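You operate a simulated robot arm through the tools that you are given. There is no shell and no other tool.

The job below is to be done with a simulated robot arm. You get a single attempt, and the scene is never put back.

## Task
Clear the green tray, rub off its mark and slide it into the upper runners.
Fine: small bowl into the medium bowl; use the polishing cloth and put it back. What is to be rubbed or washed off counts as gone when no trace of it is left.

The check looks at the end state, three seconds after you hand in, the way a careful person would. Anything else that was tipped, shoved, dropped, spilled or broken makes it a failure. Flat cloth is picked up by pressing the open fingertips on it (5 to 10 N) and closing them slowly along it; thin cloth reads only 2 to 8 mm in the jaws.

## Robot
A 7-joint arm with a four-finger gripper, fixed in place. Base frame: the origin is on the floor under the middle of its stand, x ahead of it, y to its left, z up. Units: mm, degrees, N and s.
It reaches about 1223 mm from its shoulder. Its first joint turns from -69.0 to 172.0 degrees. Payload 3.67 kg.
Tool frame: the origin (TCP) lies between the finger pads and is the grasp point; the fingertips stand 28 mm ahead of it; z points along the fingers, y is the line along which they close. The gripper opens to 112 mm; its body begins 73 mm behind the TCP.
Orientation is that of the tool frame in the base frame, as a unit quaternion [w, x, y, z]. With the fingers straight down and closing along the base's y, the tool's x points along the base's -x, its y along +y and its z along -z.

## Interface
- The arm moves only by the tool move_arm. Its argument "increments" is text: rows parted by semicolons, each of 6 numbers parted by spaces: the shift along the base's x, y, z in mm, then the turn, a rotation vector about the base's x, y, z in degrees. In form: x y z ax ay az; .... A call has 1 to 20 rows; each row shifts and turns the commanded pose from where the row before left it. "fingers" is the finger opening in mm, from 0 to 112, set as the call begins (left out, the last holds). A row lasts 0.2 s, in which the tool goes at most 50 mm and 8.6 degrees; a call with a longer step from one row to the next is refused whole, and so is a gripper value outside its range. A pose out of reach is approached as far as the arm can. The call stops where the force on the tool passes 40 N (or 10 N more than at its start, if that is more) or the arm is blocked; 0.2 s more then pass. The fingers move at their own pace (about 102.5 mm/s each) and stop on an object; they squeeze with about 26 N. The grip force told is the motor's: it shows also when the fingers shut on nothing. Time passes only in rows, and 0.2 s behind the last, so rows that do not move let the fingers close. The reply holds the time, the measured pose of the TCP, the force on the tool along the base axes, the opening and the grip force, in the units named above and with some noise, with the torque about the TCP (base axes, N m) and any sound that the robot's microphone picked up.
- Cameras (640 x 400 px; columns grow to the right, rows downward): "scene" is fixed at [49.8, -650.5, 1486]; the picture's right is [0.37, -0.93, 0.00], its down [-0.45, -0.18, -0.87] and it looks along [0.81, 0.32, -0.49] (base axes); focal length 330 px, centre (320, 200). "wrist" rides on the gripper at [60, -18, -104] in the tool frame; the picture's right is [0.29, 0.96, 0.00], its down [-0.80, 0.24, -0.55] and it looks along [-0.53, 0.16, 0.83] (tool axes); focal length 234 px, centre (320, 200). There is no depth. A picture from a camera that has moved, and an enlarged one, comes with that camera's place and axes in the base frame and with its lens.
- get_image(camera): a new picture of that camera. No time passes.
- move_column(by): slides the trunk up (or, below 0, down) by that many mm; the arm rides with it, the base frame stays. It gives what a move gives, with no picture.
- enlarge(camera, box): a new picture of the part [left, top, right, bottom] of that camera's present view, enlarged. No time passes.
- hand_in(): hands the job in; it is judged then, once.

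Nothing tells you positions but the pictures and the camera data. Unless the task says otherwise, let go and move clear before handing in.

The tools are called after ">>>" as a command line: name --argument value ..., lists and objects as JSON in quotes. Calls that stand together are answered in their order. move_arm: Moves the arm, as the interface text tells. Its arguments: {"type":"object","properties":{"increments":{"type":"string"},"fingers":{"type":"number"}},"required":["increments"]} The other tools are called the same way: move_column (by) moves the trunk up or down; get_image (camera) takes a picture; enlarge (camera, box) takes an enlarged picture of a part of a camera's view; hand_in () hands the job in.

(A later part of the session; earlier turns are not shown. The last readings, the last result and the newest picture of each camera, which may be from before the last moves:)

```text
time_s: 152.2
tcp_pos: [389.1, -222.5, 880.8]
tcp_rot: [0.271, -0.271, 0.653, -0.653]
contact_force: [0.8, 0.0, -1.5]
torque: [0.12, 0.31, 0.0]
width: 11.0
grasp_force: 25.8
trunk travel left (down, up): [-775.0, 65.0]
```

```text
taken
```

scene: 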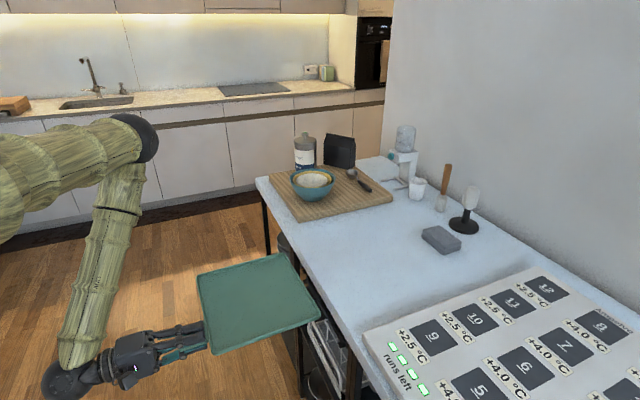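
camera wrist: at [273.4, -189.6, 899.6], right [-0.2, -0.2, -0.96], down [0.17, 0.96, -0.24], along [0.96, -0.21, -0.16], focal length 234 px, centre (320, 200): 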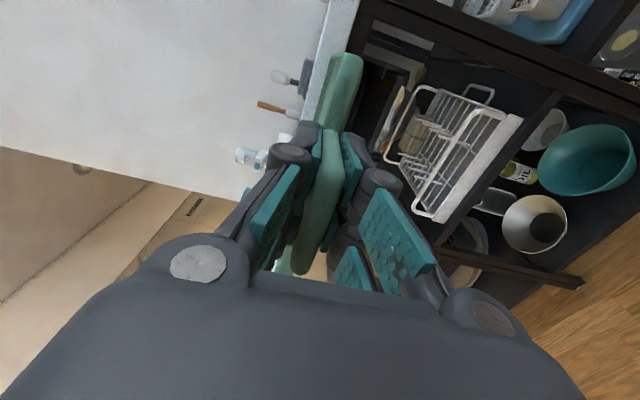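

Clear of the table. I'll lower to insertion height, with the tray bottom about 10 mm above the runners.

>>> move_column --by -64

>>> get_image --camera "wrist"

>>> enlarge --camera "wrist" --box '[280, 0, 520, 150]'

>>> enlarge --camera "scene" --box '[180, 230, 400, 380]'

```text
time_s: 153.2
tcp_pos: [390.1, -221.2, 817.0]
tcp_rot: [-0.27, 0.271, -0.653, 0.653]
contact_force: [0.4, 0.1, -2.0]
torque: [0.1, 0.3, -0.01]
width: 10.9
grasp_force: 26.1
trunk travel left (down, up): [-711.0, 129.0]
```

```text
taken
camera wrist: at [273.4, -189.5, 835.6], right [-0.2, -0.2, -0.96], down [0.17, 0.96, -0.24], along [0.96, -0.21, -0.16], focal length 234 px, centre (320, 200)
```

wrist: 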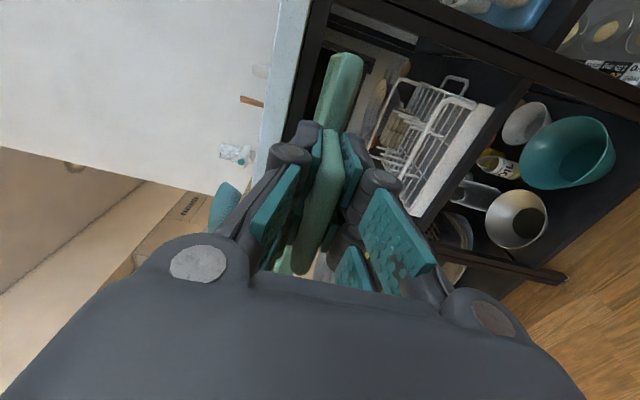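

```text
2.67 times, centred on (400, 75) of wrist
camera zoom: at [273.4, -189.5, 835.6], right [-0.2, -0.2, -0.96], down [0.17, 0.96, -0.24], along [0.96, -0.21, -0.16], focal length 624 px, centre (107, 533)
```

zoom: 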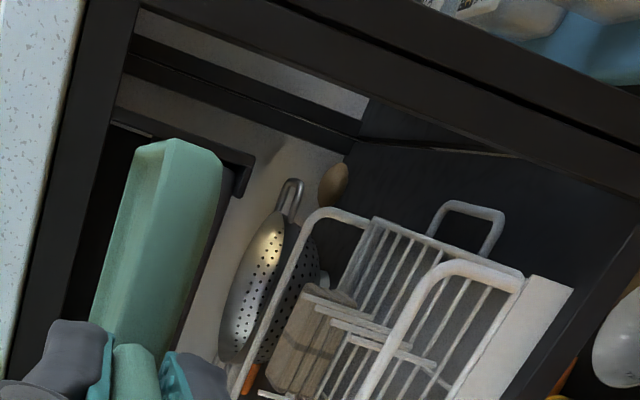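

```text
2.67 times, centred on (290, 305) of scene
camera zoom: at [49.8, -650.5, 1486.0], right [0.37, -0.93, 0.0], down [-0.45, -0.18, -0.87], along [0.81, 0.32, -0.49], focal length 880 px, centre (400, -80)
```

zoom: 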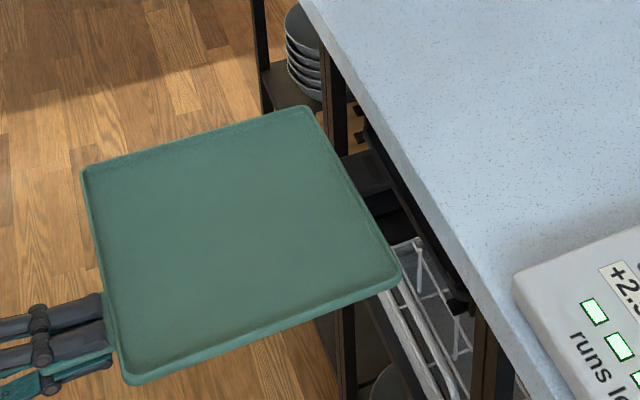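

The rack's low-t panel is visible here, but the tray hides the rail tips. I'll raise the trunk again so the camera can look at the runners from beneath the tray.

>>> move_column --by 64

>>> enlarge --camera "wrist" --box '[320, 20, 480, 120]'

>>> enlarge --camera "wrist" --box '[300, 80, 460, 240]'

```text
time_s: 154.2
tcp_pos: [390.0, -221.4, 880.3]
tcp_rot: [-0.27, 0.27, -0.653, 0.654]
contact_force: [0.6, 0.1, -2.3]
torque: [0.1, 0.33, 0.01]
width: 11.0
grasp_force: 25.4
trunk travel left (down, up): [-775.0, 65.0]
```

```text
4.00 times, centred on (400, 70) of wrist
camera zoom: at [273.7, -189.6, 899.3], right [-0.2, -0.2, -0.96], down [0.17, 0.96, -0.24], along [0.96, -0.21, -0.16], focal length 937 px, centre (0, 720)
```

zoom: 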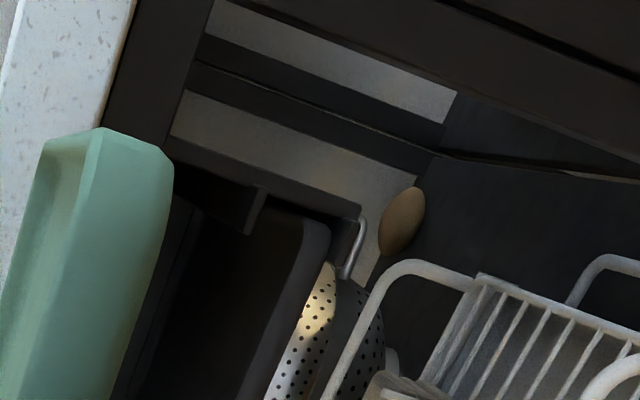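

```text
2.50 times, centred on (380, 160) of wrist
camera zoom: at [273.7, -189.6, 899.3], right [-0.2, -0.2, -0.96], down [0.17, 0.96, -0.24], along [0.96, -0.21, -0.16], focal length 585 px, centre (170, 300)
```

zoom: 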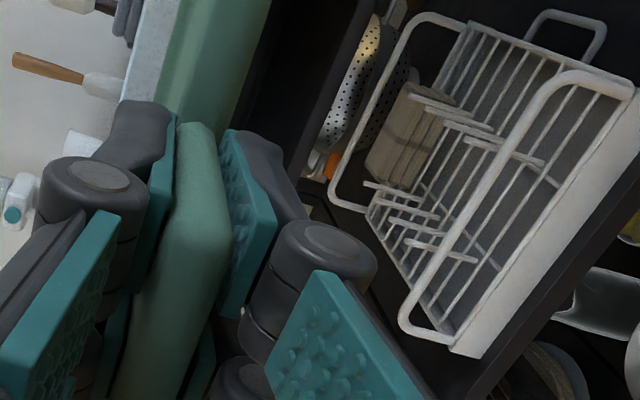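

Now the upper rail is clear: its top is near z≈794, it protrudes from t≈59 to 74, and its front tip is near n≈755. The far panel's inner face is near t≈324. I'll shift +t by about 7 mm to centre the tray and lower to insertion height.

>>> move_arm --increments "2.4 2.4 0 0 0 0; 2.4 2.4 0 0 0 0; 0 0 0 0 0 0"

>>> move_column --by -66

>>> enlarge --camera "wrist" --box '[280, 0, 440, 100]'

>>> enlarge --camera "scene" --box '[180, 230, 400, 380]'

```text
time_s: 155.0
tcp_pos: [393.7, -217.4, 879.8]
tcp_rot: [-0.27, 0.271, -0.653, 0.653]
contact_force: [-0.4, -0.3, -2.1]
torque: [0.1, 0.25, 0.03]
width: 10.7
grasp_force: 26.3
trunk travel left (down, up): [-775.0, 65.0]
```

```text
time_s: 156.1
tcp_pos: [395.2, -217.3, 813.4]
tcp_rot: [-0.27, 0.27, -0.653, 0.654]
contact_force: [0.5, 0.9, -1.9]
torque: [0.11, 0.27, 0.0]
width: 11.1
grasp_force: 26.1
trunk travel left (down, up): [-709.0, 131.0]
```

```text
4.00 times, centred on (360, 50) of wrist
camera zoom: at [278.1, -184.6, 833.4], right [-0.2, -0.2, -0.96], down [0.17, 0.96, -0.24], along [0.96, -0.21, -0.16], focal length 937 px, centre (160, 800)
```

zoom: 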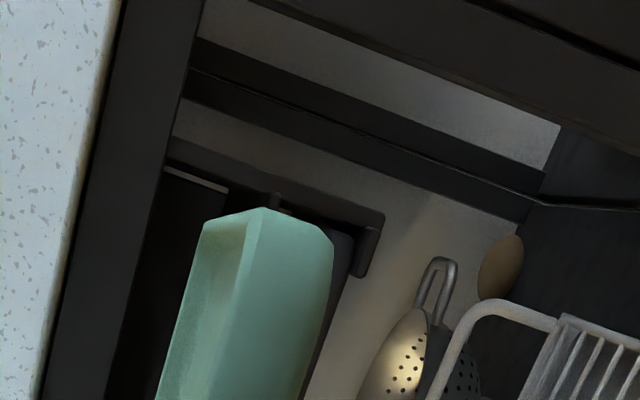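

```text
2.67 times, centred on (290, 305) of scene
camera zoom: at [49.8, -650.5, 1486.0], right [0.37, -0.93, 0.0], down [-0.45, -0.18, -0.87], along [0.81, 0.32, -0.49], focal length 880 px, centre (400, -80)
```

zoom: 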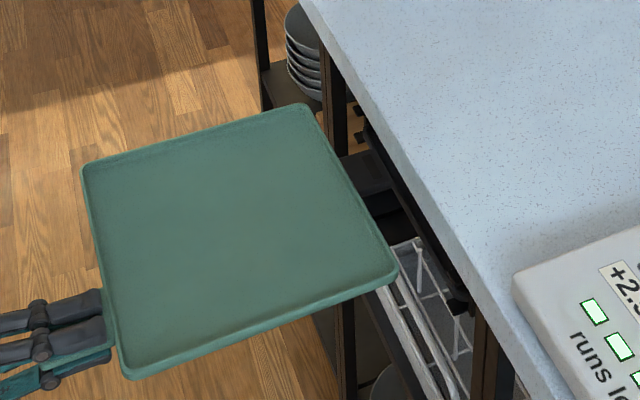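

The tray is centred between the panels, with its low-t edge at 65 against a panel face at 58, and about 9 mm above the rails. I'll advance slowly along n and watch for contact.

>>> move_arm --increments "5 -5 0 0 0 0; 5 -5 0 0 0 0; 5 -5 0 0 0 0; 5 -5 0 0 0 0; 5 -5 0 0 0 0; 5 -5 0 0 0 0; 0 0 0 0 0 0"

>>> enlarge --camera "wrist" --box '[280, 0, 440, 100]'

>>> enlarge --camera "scene" --box '[200, 230, 400, 370]'

```text
time_s: 157.7
tcp_pos: [425.3, -247.2, 814.8]
tcp_rot: [-0.271, 0.271, -0.653, 0.653]
contact_force: [0.5, -0.5, -2.1]
torque: [0.1, 0.27, -0.04]
width: 11.0
grasp_force: 25.6
trunk travel left (down, up): [-709.0, 131.0]
```

```text
4.00 times, centred on (360, 50) of wrist
camera zoom: at [309.1, -214.8, 833.5], right [-0.2, -0.2, -0.96], down [0.17, 0.96, -0.24], along [0.96, -0.21, -0.16], focal length 937 px, centre (160, 800)
```

zoom: 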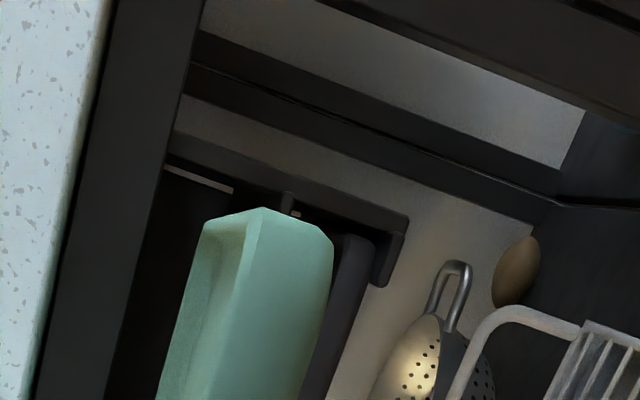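

```text
2.86 times, centred on (300, 300) of scene
camera zoom: at [49.8, -650.5, 1486.0], right [0.37, -0.93, 0.0], down [-0.45, -0.18, -0.87], along [0.81, 0.32, -0.49], focal length 943 px, centre (377, -86)
```

zoom: 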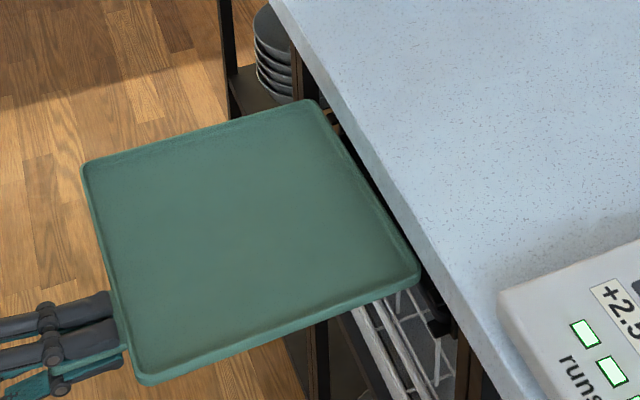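

No contact yet, and the far edge is just at the opening. I'll continue in.

>>> move_arm --increments "4 -4 0 0 0 0; 4 -4 0 0 0 0; 5 -5 0 0 0 0; 5 -5 0 0 0 0; 5 -5 0 0 0 0; 5 -5 0 0 0 0; 0 0 0 0 0 0"

>>> enlarge --camera "wrist" --box '[280, 0, 440, 100]'

>>> enlarge --camera "scene" --box '[200, 230, 400, 370]'

```text
time_s: 159.3
tcp_pos: [451.7, -274.1, 814.5]
tcp_rot: [0.271, -0.27, 0.653, -0.653]
contact_force: [-6.1, 3.1, -0.5]
torque: [0.09, 0.2, 0.62]
width: 10.8
grasp_force: 26.0
trunk travel left (down, up): [-709.0, 131.0]
```

```text
4.00 times, centred on (360, 50) of wrist
camera zoom: at [335.7, -243.2, 833.7], right [-0.2, -0.2, -0.96], down [0.17, 0.96, -0.24], along [0.96, -0.21, -0.16], focal length 937 px, centre (160, 800)
```

zoom: 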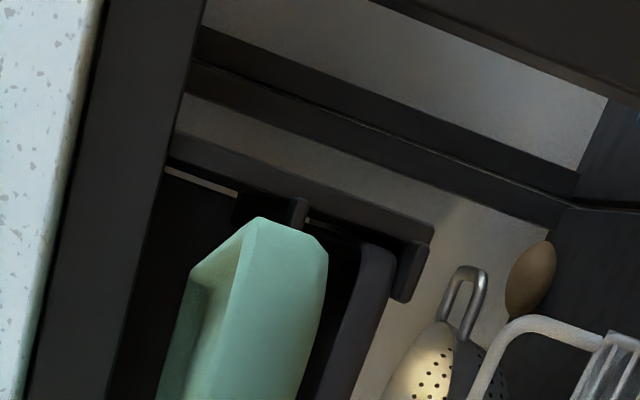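

```text
2.86 times, centred on (300, 300) of scene
camera zoom: at [49.8, -650.5, 1486.0], right [0.37, -0.93, 0.0], down [-0.45, -0.18, -0.87], along [0.81, 0.32, -0.49], focal length 943 px, centre (377, -86)
```

zoom: 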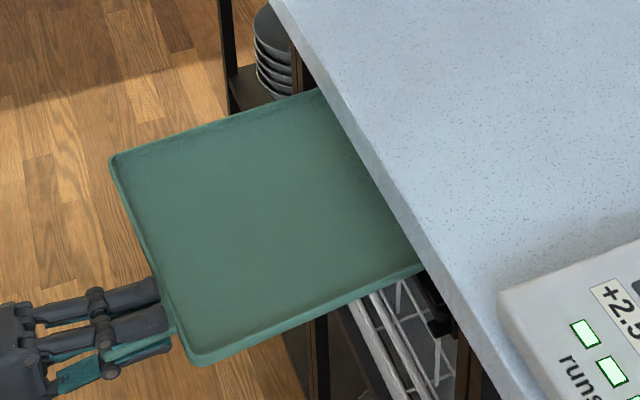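

Contact: 6.5 N back along n with a yaw torque, so the tray's far high-t corner is touching the rack. I'll back off and work out whether it's lateral or vertical.

>>> move_arm --increments "-5 5 0 0 0 0; -6 6 0 0 0 0; -6 6 0 0 0 0; 0 0 0 0 0 0"

>>> get_image --camera "wrist"

>>> enlarge --camera "scene" --box '[200, 230, 400, 370]'

>>> enlarge --camera "scene" --box '[280, 240, 350, 290]'

```text
time_s: 160.3
tcp_pos: [435.1, -258.4, 814.0]
tcp_rot: [-0.27, 0.272, -0.652, 0.654]
contact_force: [0.4, -0.4, -1.7]
torque: [0.09, 0.25, 0.0]
width: 10.9
grasp_force: 26.0
trunk travel left (down, up): [-709.0, 131.0]
```

```text
taken
camera wrist: at [319.0, -226.4, 832.8], right [-0.2, -0.2, -0.96], down [0.17, 0.96, -0.24], along [0.96, -0.21, -0.16], focal length 234 px, centre (320, 200)
```

wrist: 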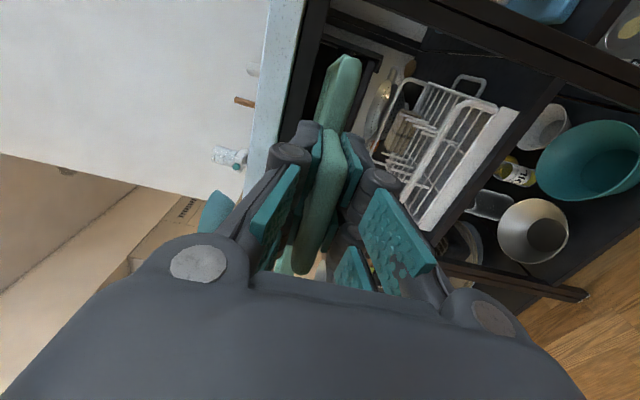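

```text
2.86 times, centred on (300, 300) of scene
camera zoom: at [49.8, -650.5, 1486.0], right [0.37, -0.93, 0.0], down [-0.45, -0.18, -0.87], along [0.81, 0.32, -0.49], focal length 943 px, centre (377, -86)
```

zoom: 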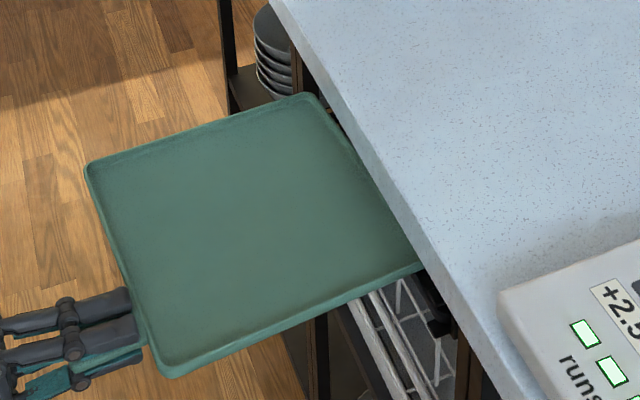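

```text
8.00 times, centred on (315, 265) of scene
camera zoom: at [49.8, -650.5, 1486.0], right [0.37, -0.93, 0.0], down [-0.45, -0.18, -0.87], along [0.81, 0.32, -0.49], focal length 2641 px, centre (360, -320)
```

zoom: 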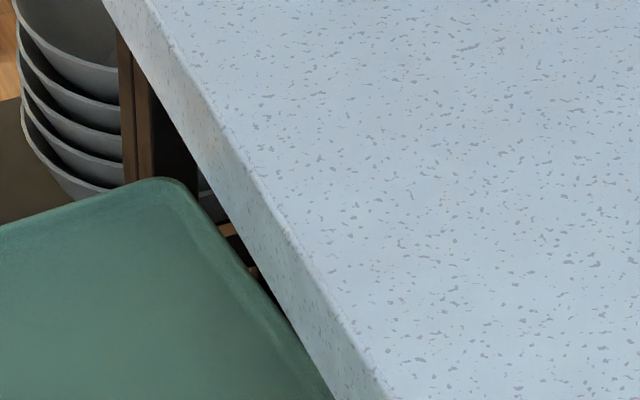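

The tray has yawed about 4° in the grip: it was already slightly rotated, so its far high-t corner met the right panel. I'll back out a little and rotate the gripper about the vertical to square the tray to the rack.

>>> move_arm --increments "-8 8 0 0 0 0; -8 8 0 0 0 0; 0 0 0 0 0 -2; 0 0 0 0 0 -2.1; 0 0 0 0 0 0"

>>> enlarge --camera "scene" --box '[200, 230, 400, 370]'

>>> enlarge --camera "wrist" --box '[280, 0, 440, 100]'

```text
time_s: 161.5
tcp_pos: [420.5, -241.3, 814.8]
tcp_rot: [-0.246, 0.247, -0.662, 0.663]
contact_force: [1.1, -0.8, -2.1]
torque: [0.09, 0.29, 0.03]
width: 10.8
grasp_force: 26.0
trunk travel left (down, up): [-709.0, 131.0]
```

```text
2.86 times, centred on (300, 300) of scene
camera zoom: at [49.8, -650.5, 1486.0], right [0.37, -0.93, 0.0], down [-0.45, -0.18, -0.87], along [0.81, 0.32, -0.49], focal length 943 px, centre (377, -86)
```

zoom: 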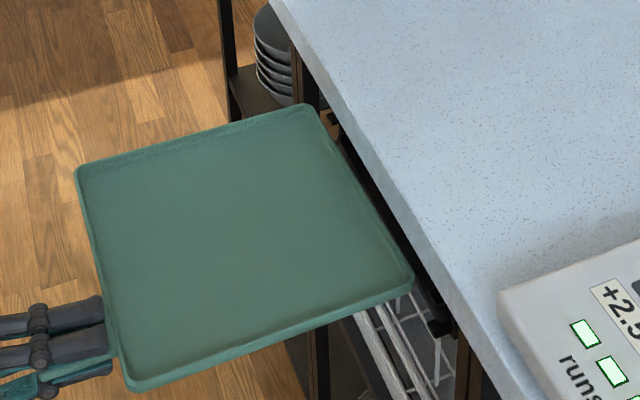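

```text
4.00 times, centred on (360, 50) of wrist
camera zoom: at [306.2, -201.5, 833.0], right [-0.22, -0.19, -0.96], down [0.24, 0.94, -0.24], along [0.95, -0.28, -0.16], focal length 937 px, centre (160, 800)
```

zoom: 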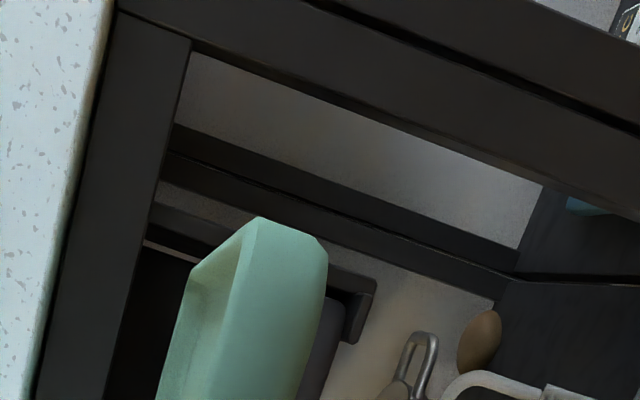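

The tray is now nearly square. Before trying again I want to measure the right-hand panel directly, so I'll back off and slide sideways along +t until the camera faces that panel.

>>> move_arm --increments "-10 10 0 0 0 0.9; -10 10 0 0 0 0; 17.7 17.7 0 0 0 0; 17.7 17.7 0 0 0 0; 17.7 17.7 0 0 0 0; 17.7 17.7 0 0 0 0; 17.7 17.7 0 0 0 0; 17.7 17.7 0 0 0 0; 17.7 17.7 0 0 0 0; 17.7 17.7 0 0 0 0; 17.7 17.7 0 0 0 0; 17.7 17.7 0 0 0 0; 0 0 0 0 0 0; 0 0 0 0 0 0"

>>> get_image --camera "wrist"

>>> enlarge --camera "wrist" --box '[280, 0, 440, 100]'

>>> get_image --camera "scene"

```text
time_s: 164.5
tcp_pos: [573.8, -45.0, 813.4]
tcp_rot: [-0.252, 0.253, -0.66, 0.661]
contact_force: [0.0, -0.7, -2.5]
torque: [0.11, 0.28, -0.01]
width: 11.0
grasp_force: 25.3
trunk travel left (down, up): [-709.0, 131.0]
```

```text
taken
camera wrist: at [461.1, -6.7, 833.0], right [-0.22, -0.19, -0.96], down [0.22, 0.94, -0.24], along [0.95, -0.27, -0.16], focal length 234 px, centre (320, 200)
```

wrist: 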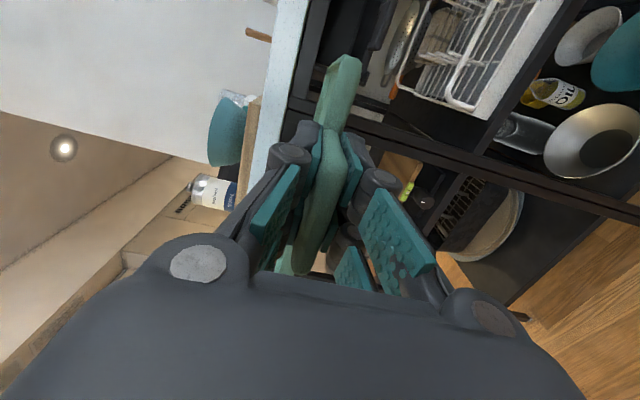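

```text
4.00 times, centred on (360, 50) of wrist
camera zoom: at [461.1, -6.7, 833.0], right [-0.22, -0.19, -0.96], down [0.22, 0.94, -0.24], along [0.95, -0.27, -0.16], focal length 937 px, centre (160, 800)
```

zoom: 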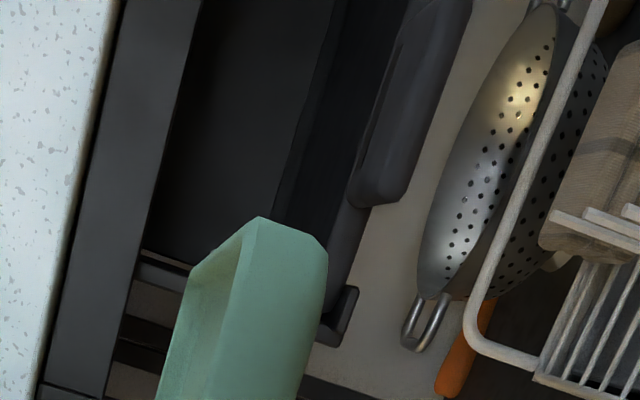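

```text
taken
```

scene: 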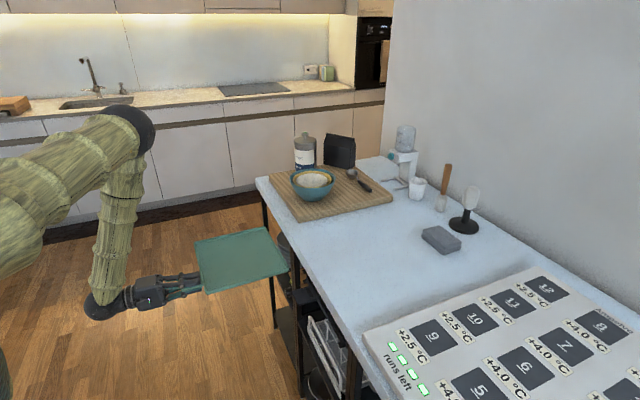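

From here the right-hand lip measures t≈310–332, so the inner faces are about 58 and 325 and the rack centre is about 192. Laterally there is enough room, so the contact was probably vertical, on the right rail's front tip. I'll shift 40 mm more to see that rail tip itself.

>>> move_arm --increments "14 14 0 0 0 0; 14 14 0 0 0 0; 0 0 0 0 0 0"

>>> enlarge --camera "wrist" --box '[280, 0, 440, 100]'

>>> enlarge --camera "wrist" --box '[310, 10, 390, 60]'

```text
time_s: 165.3
tcp_pos: [604.4, -16.9, 814.1]
tcp_rot: [-0.252, 0.252, -0.66, 0.661]
contact_force: [-0.1, -0.5, -1.5]
torque: [0.1, 0.25, 0.0]
width: 10.7
grasp_force: 26.4
trunk travel left (down, up): [-709.0, 131.0]
```

```text
4.00 times, centred on (360, 50) of wrist
camera zoom: at [490.4, 21.6, 833.1], right [-0.22, -0.19, -0.96], down [0.22, 0.94, -0.24], along [0.95, -0.27, -0.16], focal length 937 px, centre (160, 800)
```

zoom: 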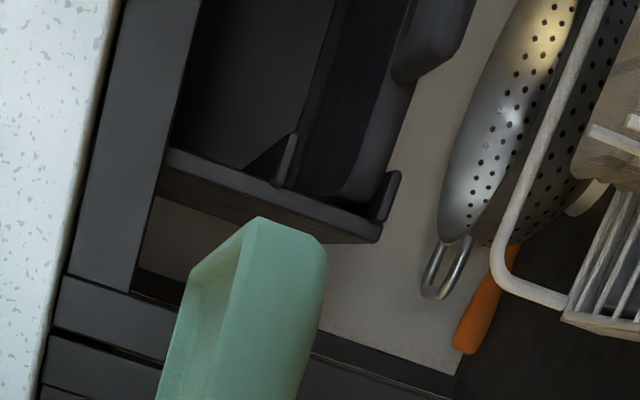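

```text
8.00 times, centred on (350, 35) of wrist
camera zoom: at [490.4, 21.6, 833.1], right [-0.22, -0.19, -0.96], down [0.22, 0.94, -0.24], along [0.95, -0.27, -0.16], focal length 1873 px, centre (80, 1520)
```

zoom: 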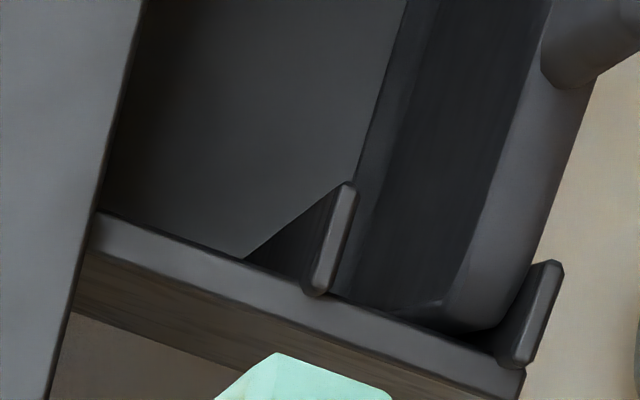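

Now I see the right rail clearly: inner tip t≈309, panel face t≈327, top z≈792. To know how the tray really sits in the grip, I'll examine it closely from both cameras.

>>> enlarge --camera "wrist" --box '[290, 40, 370, 110]'

>>> enlarge --camera "scene" --box '[150, 200, 310, 320]'

```text
5.71 times, centred on (330, 75) of wrist
camera zoom: at [490.4, 21.6, 833.1], right [-0.22, -0.19, -0.96], down [0.22, 0.94, -0.24], along [0.95, -0.27, -0.16], focal length 1338 px, centre (263, 914)
```

zoom: 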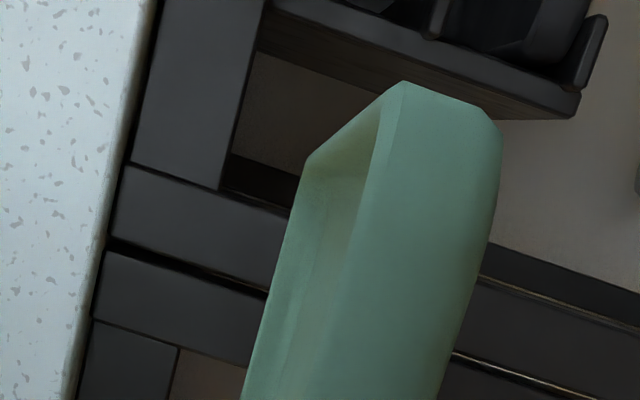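

```text
3.33 times, centred on (230, 260) of scene
camera zoom: at [49.8, -650.5, 1486.0], right [0.37, -0.93, 0.0], down [-0.45, -0.18, -0.87], along [0.81, 0.32, -0.49], focal length 1100 px, centre (620, 0)
```

zoom: 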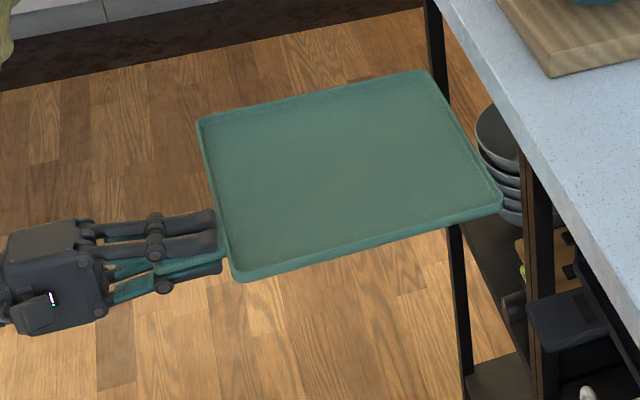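

The tray's measured pose in the grip is about +2.3° yaw and a 1.4° droop at the far edge, which explains the corner hitting the rail tip. I'll correct both, raise slightly, and slide back to the insertion line.

>>> move_arm --increments "0 0 1.5 -0.5 -0.5 -1; 0 0 1.5 -0.5 -0.5 -1.1; -16.9 -16.9 0 0 0 0; -16.9 -16.9 0 0 0 0; -16.9 -16.9 0 0 0 0; -16.9 -16.9 0 0 0 0; -16.9 -16.9 0 0 0 0; -16.9 -16.9 0 0 0 0; -16.9 -16.9 0 0 0 0; -16.9 -16.9 0 0 0 0; -16.9 -16.9 0 0 0 0; -16.9 -16.9 0 0 0 0; -16.9 -16.9 0 0 0 0; -16.9 -16.9 0 0 0 0; 0 0 0 0 0 0; 0 0 0 0 0 0"

>>> enlarge --camera "wrist" --box '[290, 20, 390, 90]'

>>> enlarge --camera "scene" --box '[200, 230, 400, 370]'

```text
time_s: 168.7
tcp_pos: [401.3, -219.4, 817.8]
tcp_rot: [-0.244, 0.236, -0.657, 0.673]
contact_force: [0.2, -0.3, -1.8]
torque: [0.12, 0.3, 0.02]
width: 11.0
grasp_force: 25.9
trunk travel left (down, up): [-709.0, 131.0]
```

```text
5.71 times, centred on (340, 55) of wrist
camera zoom: at [287.9, -177.1, 833.4], right [-0.21, -0.2, -0.96], down [0.26, 0.93, -0.25], along [0.94, -0.3, -0.14], focal length 1338 px, centre (206, 1029)
```

zoom: 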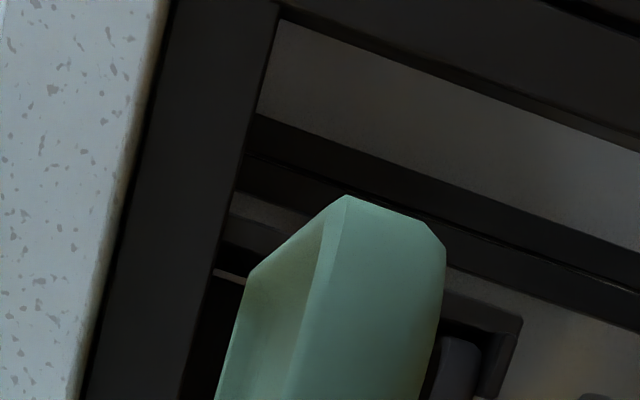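

```text
2.86 times, centred on (300, 300) of scene
camera zoom: at [49.8, -650.5, 1486.0], right [0.37, -0.93, 0.0], down [-0.45, -0.18, -0.87], along [0.81, 0.32, -0.49], focal length 943 px, centre (377, -86)
```

zoom: 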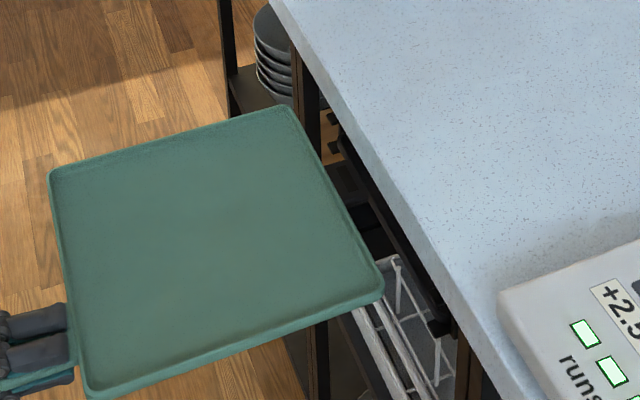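

The tray is now square and level: its low-t edge is at t≈65–66 at both ends, and its rim at z≈824, with about 10 mm above and 15 mm below. I'll advance again slowly.

>>> move_arm --increments "6 -4 0 0 0 0; 5 -5 0 0 0 0; 5 -5 0 0 0 0; 5 -5 0 0 0 0; 5 -5 0 0 0 0; 5 -5 0 0 0 0; 5 -5 0 0 0 0; 0 0 0 0 0 0"

>>> enlarge --camera "wrist" --box '[290, 20, 390, 90]'

```text
time_s: 170.5
tcp_pos: [437.2, -253.4, 816.6]
tcp_rot: [-0.243, 0.238, -0.657, 0.673]
contact_force: [0.4, -0.5, -2.5]
torque: [0.1, 0.27, 0.01]
width: 11.0
grasp_force: 26.3
trunk travel left (down, up): [-709.0, 131.0]
```

```text
5.71 times, centred on (340, 55) of wrist
camera zoom: at [324.0, -210.6, 832.9], right [-0.21, -0.2, -0.96], down [0.26, 0.93, -0.25], along [0.94, -0.3, -0.14], focal length 1338 px, centre (206, 1029)
```

zoom: 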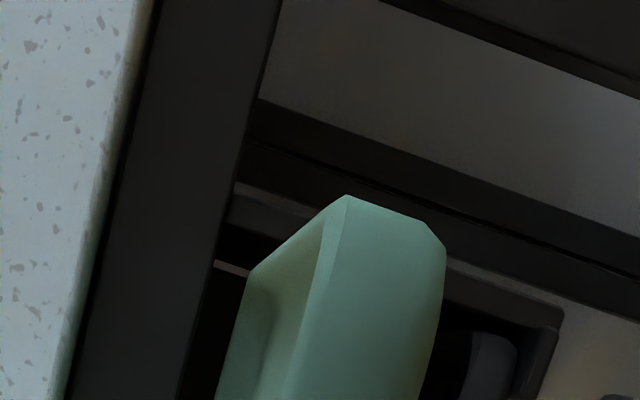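

No contact, and the far edge is at the rail tips. Continuing slowly.

>>> move_arm --increments "4 -4 0 0 0 0; 4 -4 0 0 0 0; 4 -4 0 0 0 0; 4 -4 0 0 0 0; 4 -4 0 0 0 0; 0 0 0 0 0 0"

>>> enlarge --camera "scene" --box '[200, 230, 400, 370]'

```text
time_s: 171.9
tcp_pos: [456.8, -273.8, 819.1]
tcp_rot: [-0.244, 0.237, -0.656, 0.674]
contact_force: [-5.9, 2.5, -2.6]
torque: [0.1, 0.35, 0.58]
width: 10.9
grasp_force: 26.0
trunk travel left (down, up): [-709.0, 131.0]
```

```text
2.86 times, centred on (300, 300) of scene
camera zoom: at [49.8, -650.5, 1486.0], right [0.37, -0.93, 0.0], down [-0.45, -0.18, -0.87], along [0.81, 0.32, -0.49], focal length 943 px, centre (377, -86)
```

zoom: 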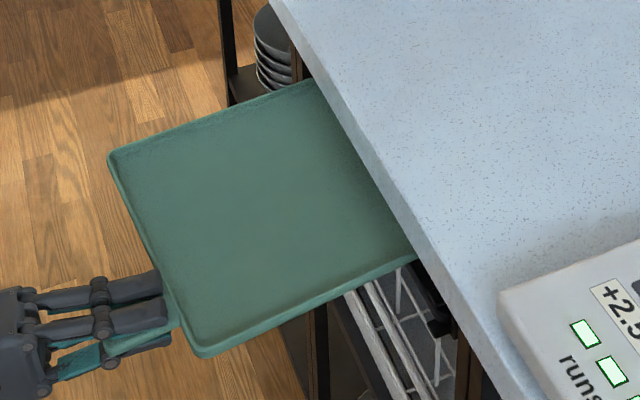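

Contact again, this time purely lateral at rim height on the high-t side. The tray must be about 259 mm wide, so clearance is only a few mm per side. I'll back off, re-measure, and shift about 4–5 mm toward -t.

>>> move_arm --increments "-6 6 0 0 0 0; -8 8 0 0 0 0; -8 8 0 0 0 0; -8 8 0 0 0 0; -8 8 0 0 0 0; -8 8 0 0 0 0; 0 0 0 0 0 0"

>>> enlarge --camera "wrist" --box '[290, 20, 390, 90]'

>>> enlarge --camera "scene" --box '[200, 230, 400, 370]'

```text
time_s: 173.5
tcp_pos: [410.3, -226.2, 817.2]
tcp_rot: [-0.243, 0.237, -0.657, 0.674]
contact_force: [1.0, -0.3, -1.8]
torque: [0.1, 0.28, 0.02]
width: 11.2
grasp_force: 26.2
trunk travel left (down, up): [-709.0, 131.0]
```

```text
5.71 times, centred on (340, 55) of wrist
camera zoom: at [297.6, -183.5, 833.9], right [-0.21, -0.2, -0.96], down [0.26, 0.93, -0.25], along [0.94, -0.3, -0.14], focal length 1338 px, centre (206, 1029)
```

zoom: 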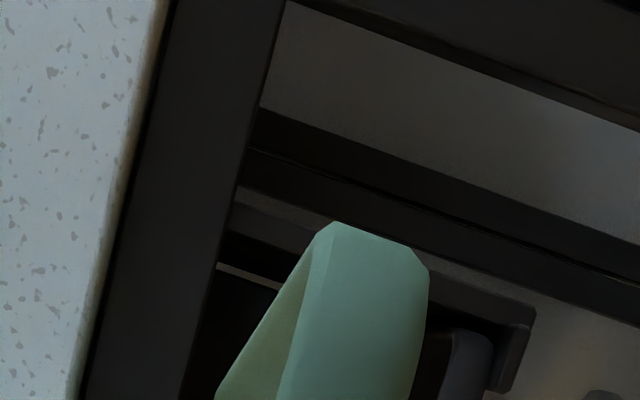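

```text
2.86 times, centred on (300, 300) of scene
camera zoom: at [49.8, -650.5, 1486.0], right [0.37, -0.93, 0.0], down [-0.45, -0.18, -0.87], along [0.81, 0.32, -0.49], focal length 943 px, centre (377, -86)
```

zoom: 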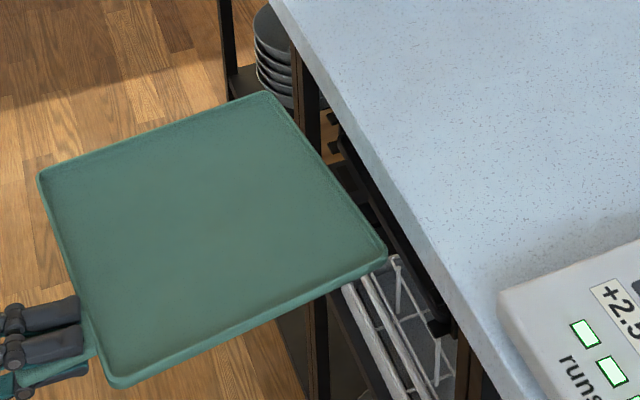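

The contact rotated the tray about 6° more in the grip. I'll re-square it with a -6.1° gripper yaw and a -4 mm shift along t, then re-measure.

>>> move_arm --increments "-5 5 0 0 0 0; -1.5 -1.5 0 0 0 -3; -1.5 -1.5 0 0 0 -3.1; 0 0 0 0 0 0; 0 0 0 0 0 0"

>>> get_image --camera "wrist"

>>> enlarge --camera "wrist" --box '[290, 20, 390, 90]'

>>> enlarge --camera "scene" --box '[200, 230, 400, 370]'

```text
time_s: 174.7
tcp_pos: [402.2, -225.4, 816.8]
tcp_rot: [-0.207, 0.201, -0.668, 0.685]
contact_force: [-0.2, -0.2, -2.3]
torque: [0.09, 0.25, -0.02]
width: 11.2
grasp_force: 25.6
trunk travel left (down, up): [-709.0, 131.0]
```

```text
taken
camera wrist: at [295.2, -170.2, 833.6], right [-0.23, -0.18, -0.96], down [0.36, 0.9, -0.25], along [0.9, -0.4, -0.14], focal length 234 px, centre (320, 200)
```

wrist: 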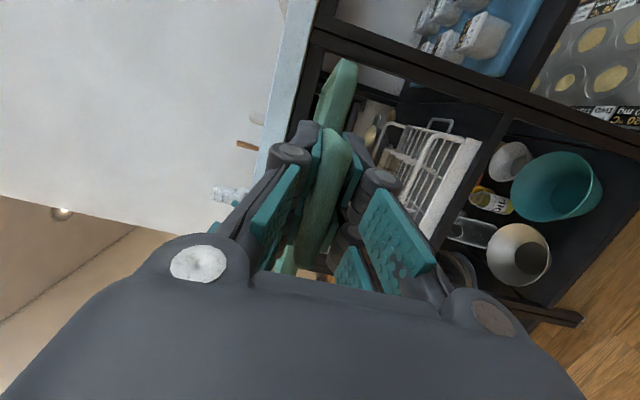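

```text
5.71 times, centred on (340, 55) of wrist
camera zoom: at [295.2, -170.2, 833.6], right [-0.23, -0.18, -0.96], down [0.36, 0.9, -0.25], along [0.9, -0.4, -0.14], focal length 1338 px, centre (206, 1029)
```

zoom: 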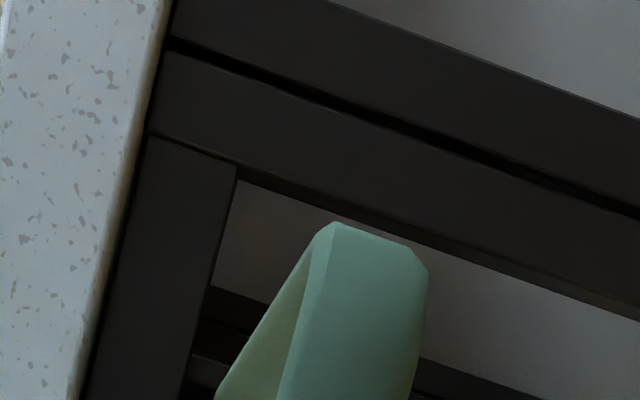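

```text
2.86 times, centred on (300, 300) of scene
camera zoom: at [49.8, -650.5, 1486.0], right [0.37, -0.93, 0.0], down [-0.45, -0.18, -0.87], along [0.81, 0.32, -0.49], focal length 943 px, centre (377, -86)
```

zoom: 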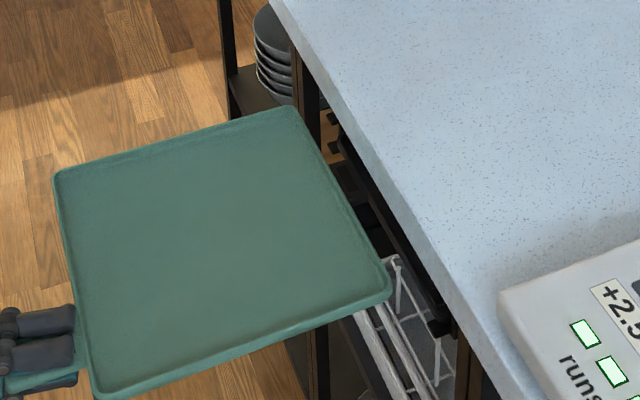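

Square again: the low-t edge reads 62.5 at both ends, with about 4 mm to the left panel. I'll advance to just before the rails, then creep.

>>> move_arm --increments "5 -5 0 0 0 0; 5 -5 0 0 0 0; 5 -5 0 0 0 0; 5 -5 0 0 0 0; 5 -5 0 0 0 0; 5 -5 0 0 0 0; 0 0 0 0 0 0"

>>> move_arm --increments "3 -3 0 0 0 0; 3 -3 0 0 0 0; 0 0 0 0 0 0"

>>> move_arm --increments "3 -3 0 0 0 0; 3 -3 0 0 0 0; 0 0 0 0 0 0"

```text
time_s: 176.3
tcp_pos: [433.5, -255.4, 817.8]
tcp_rot: [-0.207, 0.202, -0.669, 0.685]
contact_force: [0.1, 0.5, -3.6]
torque: [0.15, 0.27, -0.03]
width: 10.8
grasp_force: 26.7
trunk travel left (down, up): [-709.0, 131.0]
```

```text
time_s: 177.1
tcp_pos: [439.5, -262.4, 817.5]
tcp_rot: [-0.207, 0.201, -0.669, 0.685]
contact_force: [0.3, -0.5, -1.7]
torque: [0.1, 0.26, -0.03]
width: 10.8
grasp_force: 26.1
trunk travel left (down, up): [-709.0, 131.0]
```

```text
time_s: 177.9
tcp_pos: [447.8, -266.3, 817.5]
tcp_rot: [-0.207, 0.202, -0.668, 0.685]
contact_force: [-0.2, 0.2, -1.3]
torque: [0.09, 0.28, -0.03]
width: 11.1
grasp_force: 26.0
trunk travel left (down, up): [-709.0, 131.0]
```

>>> move_arm --increments "3 -3 0 0 0 0; 3 -3 0 0 0 0; 0 0 0 0 0 0"

>>> move_arm --increments "3 -3 0 0 0 0; 3 -3 0 0 0 0; 0 0 0 0 0 0"

```text
time_s: 178.7
tcp_pos: [450.8, -273.3, 817.4]
tcp_rot: [-0.207, 0.202, -0.668, 0.686]
contact_force: [0.2, 0.0, -2.4]
torque: [0.12, 0.26, 0.01]
width: 10.8
grasp_force: 25.9
trunk travel left (down, up): [-709.0, 131.0]
```

```text
time_s: 179.5
tcp_pos: [457.9, -279.6, 818.3]
tcp_rot: [-0.207, 0.201, -0.668, 0.685]
contact_force: [0.6, -0.5, -2.0]
torque: [0.1, 0.31, 0.0]
width: 10.8
grasp_force: 26.0
trunk travel left (down, up): [-709.0, 131.0]
```

Past the previous contact point with no force, so the tray is entering between the panels. I'll continue carefully.

>>> move_arm --increments "4 -4 0 0 0 0; 4 -4 0 0 0 0; 0 0 0 0 0 0"

>>> move_arm --increments "4 -4 0 0 0 0; 4 -4 0 0 0 0; 4 -4 0 0 0 0; 0 0 0 0 0 0"

>>> enlarge --camera "scene" --box '[200, 230, 400, 370]'

>>> enlarge --camera "wrist" --box '[280, 0, 440, 100]'

```text
time_s: 180.3
tcp_pos: [464.8, -286.5, 816.8]
tcp_rot: [-0.207, 0.201, -0.669, 0.685]
contact_force: [-0.2, 0.8, -2.0]
torque: [0.08, 0.27, 0.03]
width: 11.1
grasp_force: 25.8
trunk travel left (down, up): [-709.0, 131.0]
```

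```text
time_s: 181.3
tcp_pos: [477.9, -299.8, 817.1]
tcp_rot: [-0.208, 0.201, -0.669, 0.685]
contact_force: [-0.6, -0.3, -3.1]
torque: [0.08, 0.27, 0.01]
width: 10.9
grasp_force: 25.8
trunk travel left (down, up): [-709.0, 131.0]
```

```text
2.86 times, centred on (300, 300) of scene
camera zoom: at [49.8, -650.5, 1486.0], right [0.37, -0.93, 0.0], down [-0.45, -0.18, -0.87], along [0.81, 0.32, -0.49], focal length 943 px, centre (377, -86)
```

zoom: 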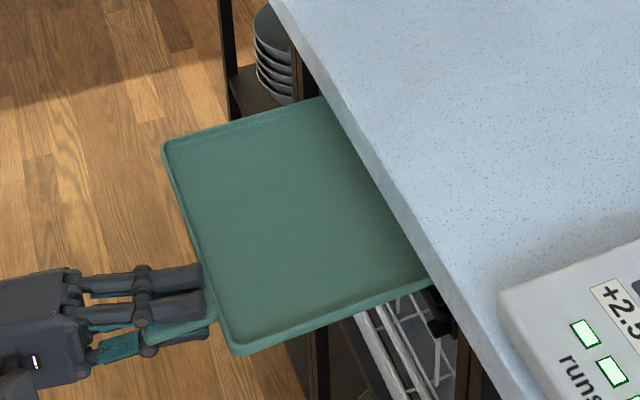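

```text
4.00 times, centred on (360, 50) of wrist
camera zoom: at [369.7, -244.6, 833.3], right [-0.23, -0.18, -0.96], down [0.36, 0.9, -0.25], along [0.9, -0.4, -0.14], focal length 937 px, centre (160, 800)
```

zoom: 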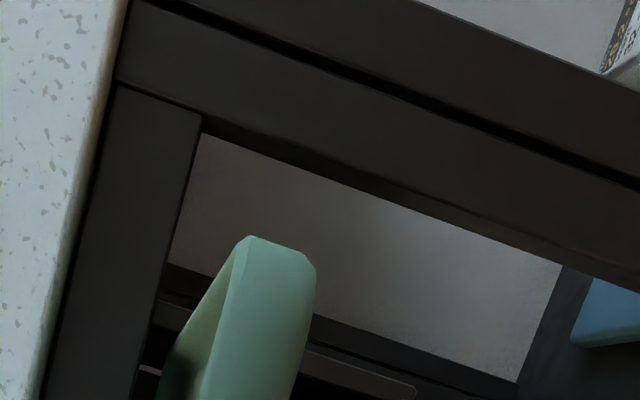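

About 60 mm is already between the panels with no contact. I'll continue inserting in moderate steps.

>>> move_arm --increments "4 -4 0 0 0 0; 4 -4 0 0 0 0; 4 -4 0 0 0 0; 4 -4 0 0 0 0; 4 -4 0 0 0 0; 0 0 0 0 0 0"

>>> move_arm --increments "4 -4 0 0 0 0; 4 -4 0 0 0 0; 4 -4 0 0 0 0; 4 -4 0 0 0 0; 4 -4 0 0 0 0; 0 0 0 0 0 0"

>>> enlarge --camera "scene" --box '[200, 230, 400, 370]'

>>> enlarge --camera "wrist" --box '[280, 0, 440, 100]'

```text
time_s: 182.7
tcp_pos: [496.3, -319.8, 818.0]
tcp_rot: [-0.207, 0.202, -0.668, 0.686]
contact_force: [-0.2, 0.4, -2.2]
torque: [0.12, 0.28, 0.0]
width: 10.7
grasp_force: 25.7
trunk travel left (down, up): [-709.0, 131.0]
```

```text
time_s: 184.1
tcp_pos: [517.3, -338.7, 818.4]
tcp_rot: [-0.208, 0.202, -0.668, 0.685]
contact_force: [0.0, 0.3, -2.2]
torque: [0.12, 0.27, 0.04]
width: 10.8
grasp_force: 25.5
trunk travel left (down, up): [-709.0, 131.0]
```

```text
2.86 times, centred on (300, 300) of scene
camera zoom: at [49.8, -650.5, 1486.0], right [0.37, -0.93, 0.0], down [-0.45, -0.18, -0.87], along [0.81, 0.32, -0.49], focal length 943 px, centre (377, -86)
```

zoom: 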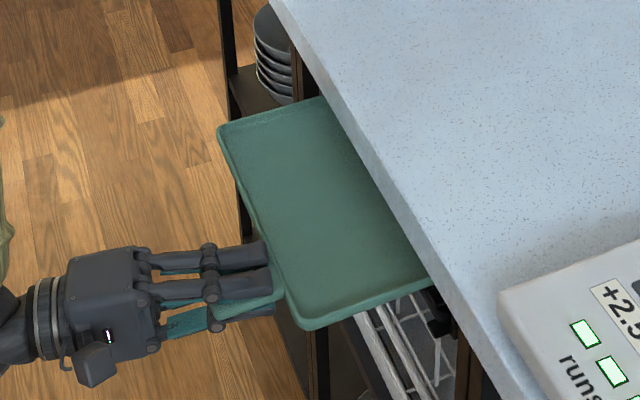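

```text
4.00 times, centred on (360, 50) of wrist
camera zoom: at [409.7, -285.3, 834.3], right [-0.23, -0.18, -0.96], down [0.36, 0.9, -0.25], along [0.91, -0.4, -0.14], focal length 937 px, centre (160, 800)
```

zoom: 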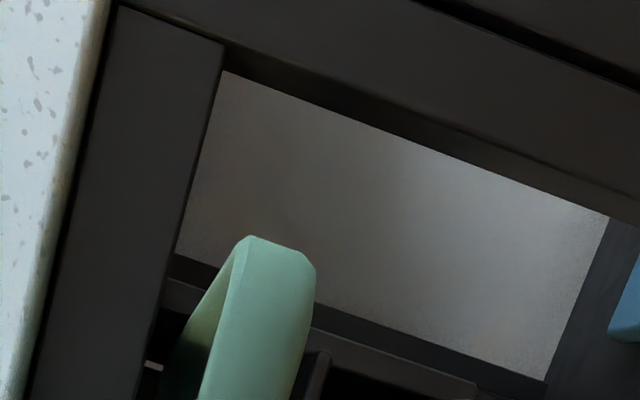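

Going well: no contact force, about 115 mm in. Continuing another 70 mm.

>>> move_arm --increments "4 -4 0 0 0 0; 4 -4 0 0 0 0; 4 -4 0 0 0 0; 4 -4 0 0 0 0; 4 -4 0 0 0 0; 4 -4 0 0 0 0; 0 0 0 0 0 0"

>>> move_arm --increments "4 -4 0 0 0 0; 4 -4 0 0 0 0; 4 -4 0 0 0 0; 4 -4 0 0 0 0; 4 -4 0 0 0 0; 4 -4 0 0 0 0; 0 0 0 0 0 0"

>>> enlarge --camera "scene" --box '[220, 230, 400, 355]'

>>> get_image --camera "wrist"

```text
time_s: 185.7
tcp_pos: [543.0, -363.8, 817.5]
tcp_rot: [-0.208, 0.201, -0.669, 0.685]
contact_force: [-0.5, 0.3, -2.1]
torque: [0.15, 0.28, 0.0]
width: 10.9
grasp_force: 26.4
trunk travel left (down, up): [-709.0, 131.0]
```

```text
time_s: 187.3
tcp_pos: [565.3, -387.8, 817.6]
tcp_rot: [-0.208, 0.202, -0.669, 0.685]
contact_force: [-0.3, 0.0, -2.5]
torque: [0.11, 0.27, 0.02]
width: 10.8
grasp_force: 25.6
trunk travel left (down, up): [-709.0, 131.0]
```

```text
3.20 times, centred on (310, 292) of scene
camera zoom: at [49.8, -650.5, 1486.0], right [0.37, -0.93, 0.0], down [-0.45, -0.18, -0.87], along [0.81, 0.32, -0.49], focal length 1056 px, centre (352, -96)
```

zoom: 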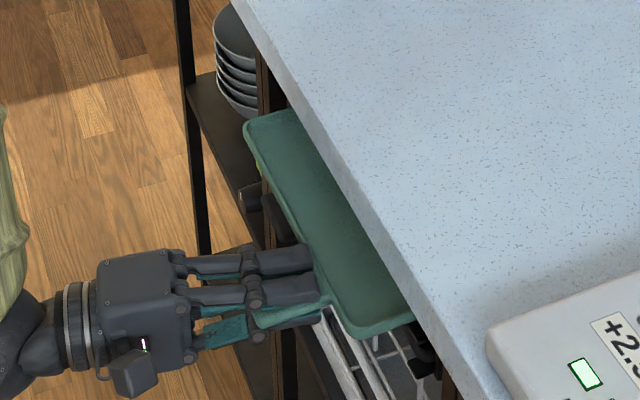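

```text
taken
camera wrist: at [457.8, -333.1, 833.5], right [-0.23, -0.18, -0.96], down [0.36, 0.9, -0.25], along [0.9, -0.4, -0.14], focal length 234 px, centre (320, 200)
```

wrist: 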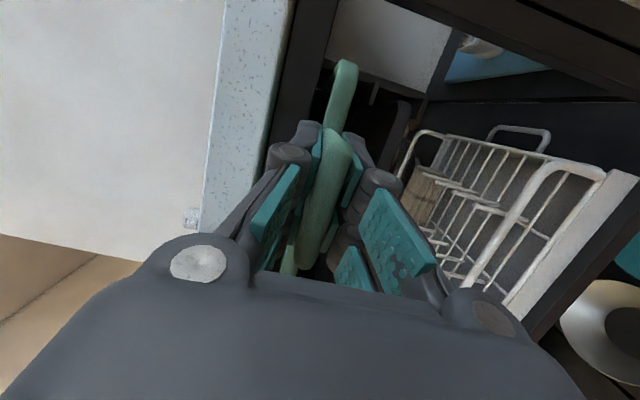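

The tray is deep in the rack with no contact. I'll advance 20 mm more, then lower it gently onto the rails.

>>> move_arm --increments "4 -4 0 0 0 0; 4 -4 0 0 0 0; 4 -4 0 0 0 0; 3 -3 0 0 0 0; 0 0 -3 0 0 0; 0 0 -3 0 0 0; 0 0 -2 0 0 0; 0 0 0 0 0 0"

>>> move_arm --increments "0 0 -2 0 0 0; 0 0 -1 0 0 0; 0 0 0 0 0 0"

```text
time_s: 189.1
tcp_pos: [580.9, -402.5, 809.0]
tcp_rot: [-0.207, 0.202, -0.669, 0.685]
contact_force: [0.5, -0.5, -2.5]
torque: [0.13, 0.26, 0.03]
width: 10.9
grasp_force: 26.2
trunk travel left (down, up): [-709.0, 131.0]
```

```text
time_s: 189.9
tcp_pos: [579.7, -402.3, 805.2]
tcp_rot: [-0.207, 0.201, -0.669, 0.686]
contact_force: [-0.6, 0.1, -2.2]
torque: [0.13, 0.27, 0.04]
width: 10.8
grasp_force: 25.8
trunk travel left (down, up): [-709.0, 131.0]
```

>>> move_arm --increments "0 0 -2 0 0 0; 0 0 0 0 0 0"

>>> move_arm --increments "0 0 -2 0 0 0; 0 0 0 0 0 0"

>>> get_image --camera "wrist"

```text
time_s: 190.5
tcp_pos: [581.0, -402.8, 802.3]
tcp_rot: [-0.208, 0.202, -0.669, 0.685]
contact_force: [-0.3, 0.5, -2.5]
torque: [0.07, 0.26, 0.02]
width: 10.9
grasp_force: 26.0
trunk travel left (down, up): [-709.0, 131.0]
```

```text
time_s: 191.1
tcp_pos: [581.3, -403.2, 801.2]
tcp_rot: [-0.207, 0.201, -0.669, 0.685]
contact_force: [0.2, 0.0, -1.4]
torque: [0.11, 0.27, -0.01]
width: 10.9
grasp_force: 26.4
trunk travel left (down, up): [-709.0, 131.0]
```

```text
taken
camera wrist: at [473.2, -348.2, 818.0], right [-0.23, -0.18, -0.96], down [0.36, 0.9, -0.25], along [0.9, -0.4, -0.14], focal length 234 px, centre (320, 200)
```

wrist: 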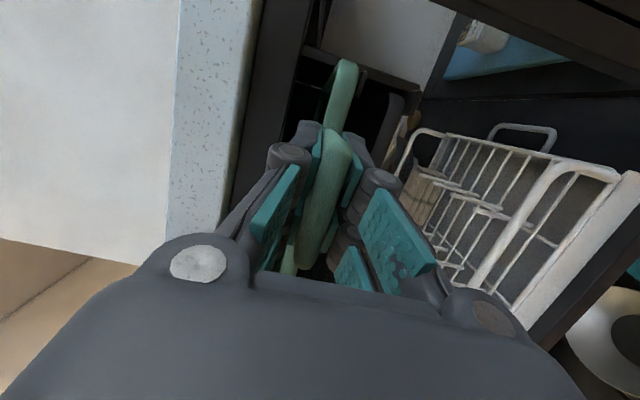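

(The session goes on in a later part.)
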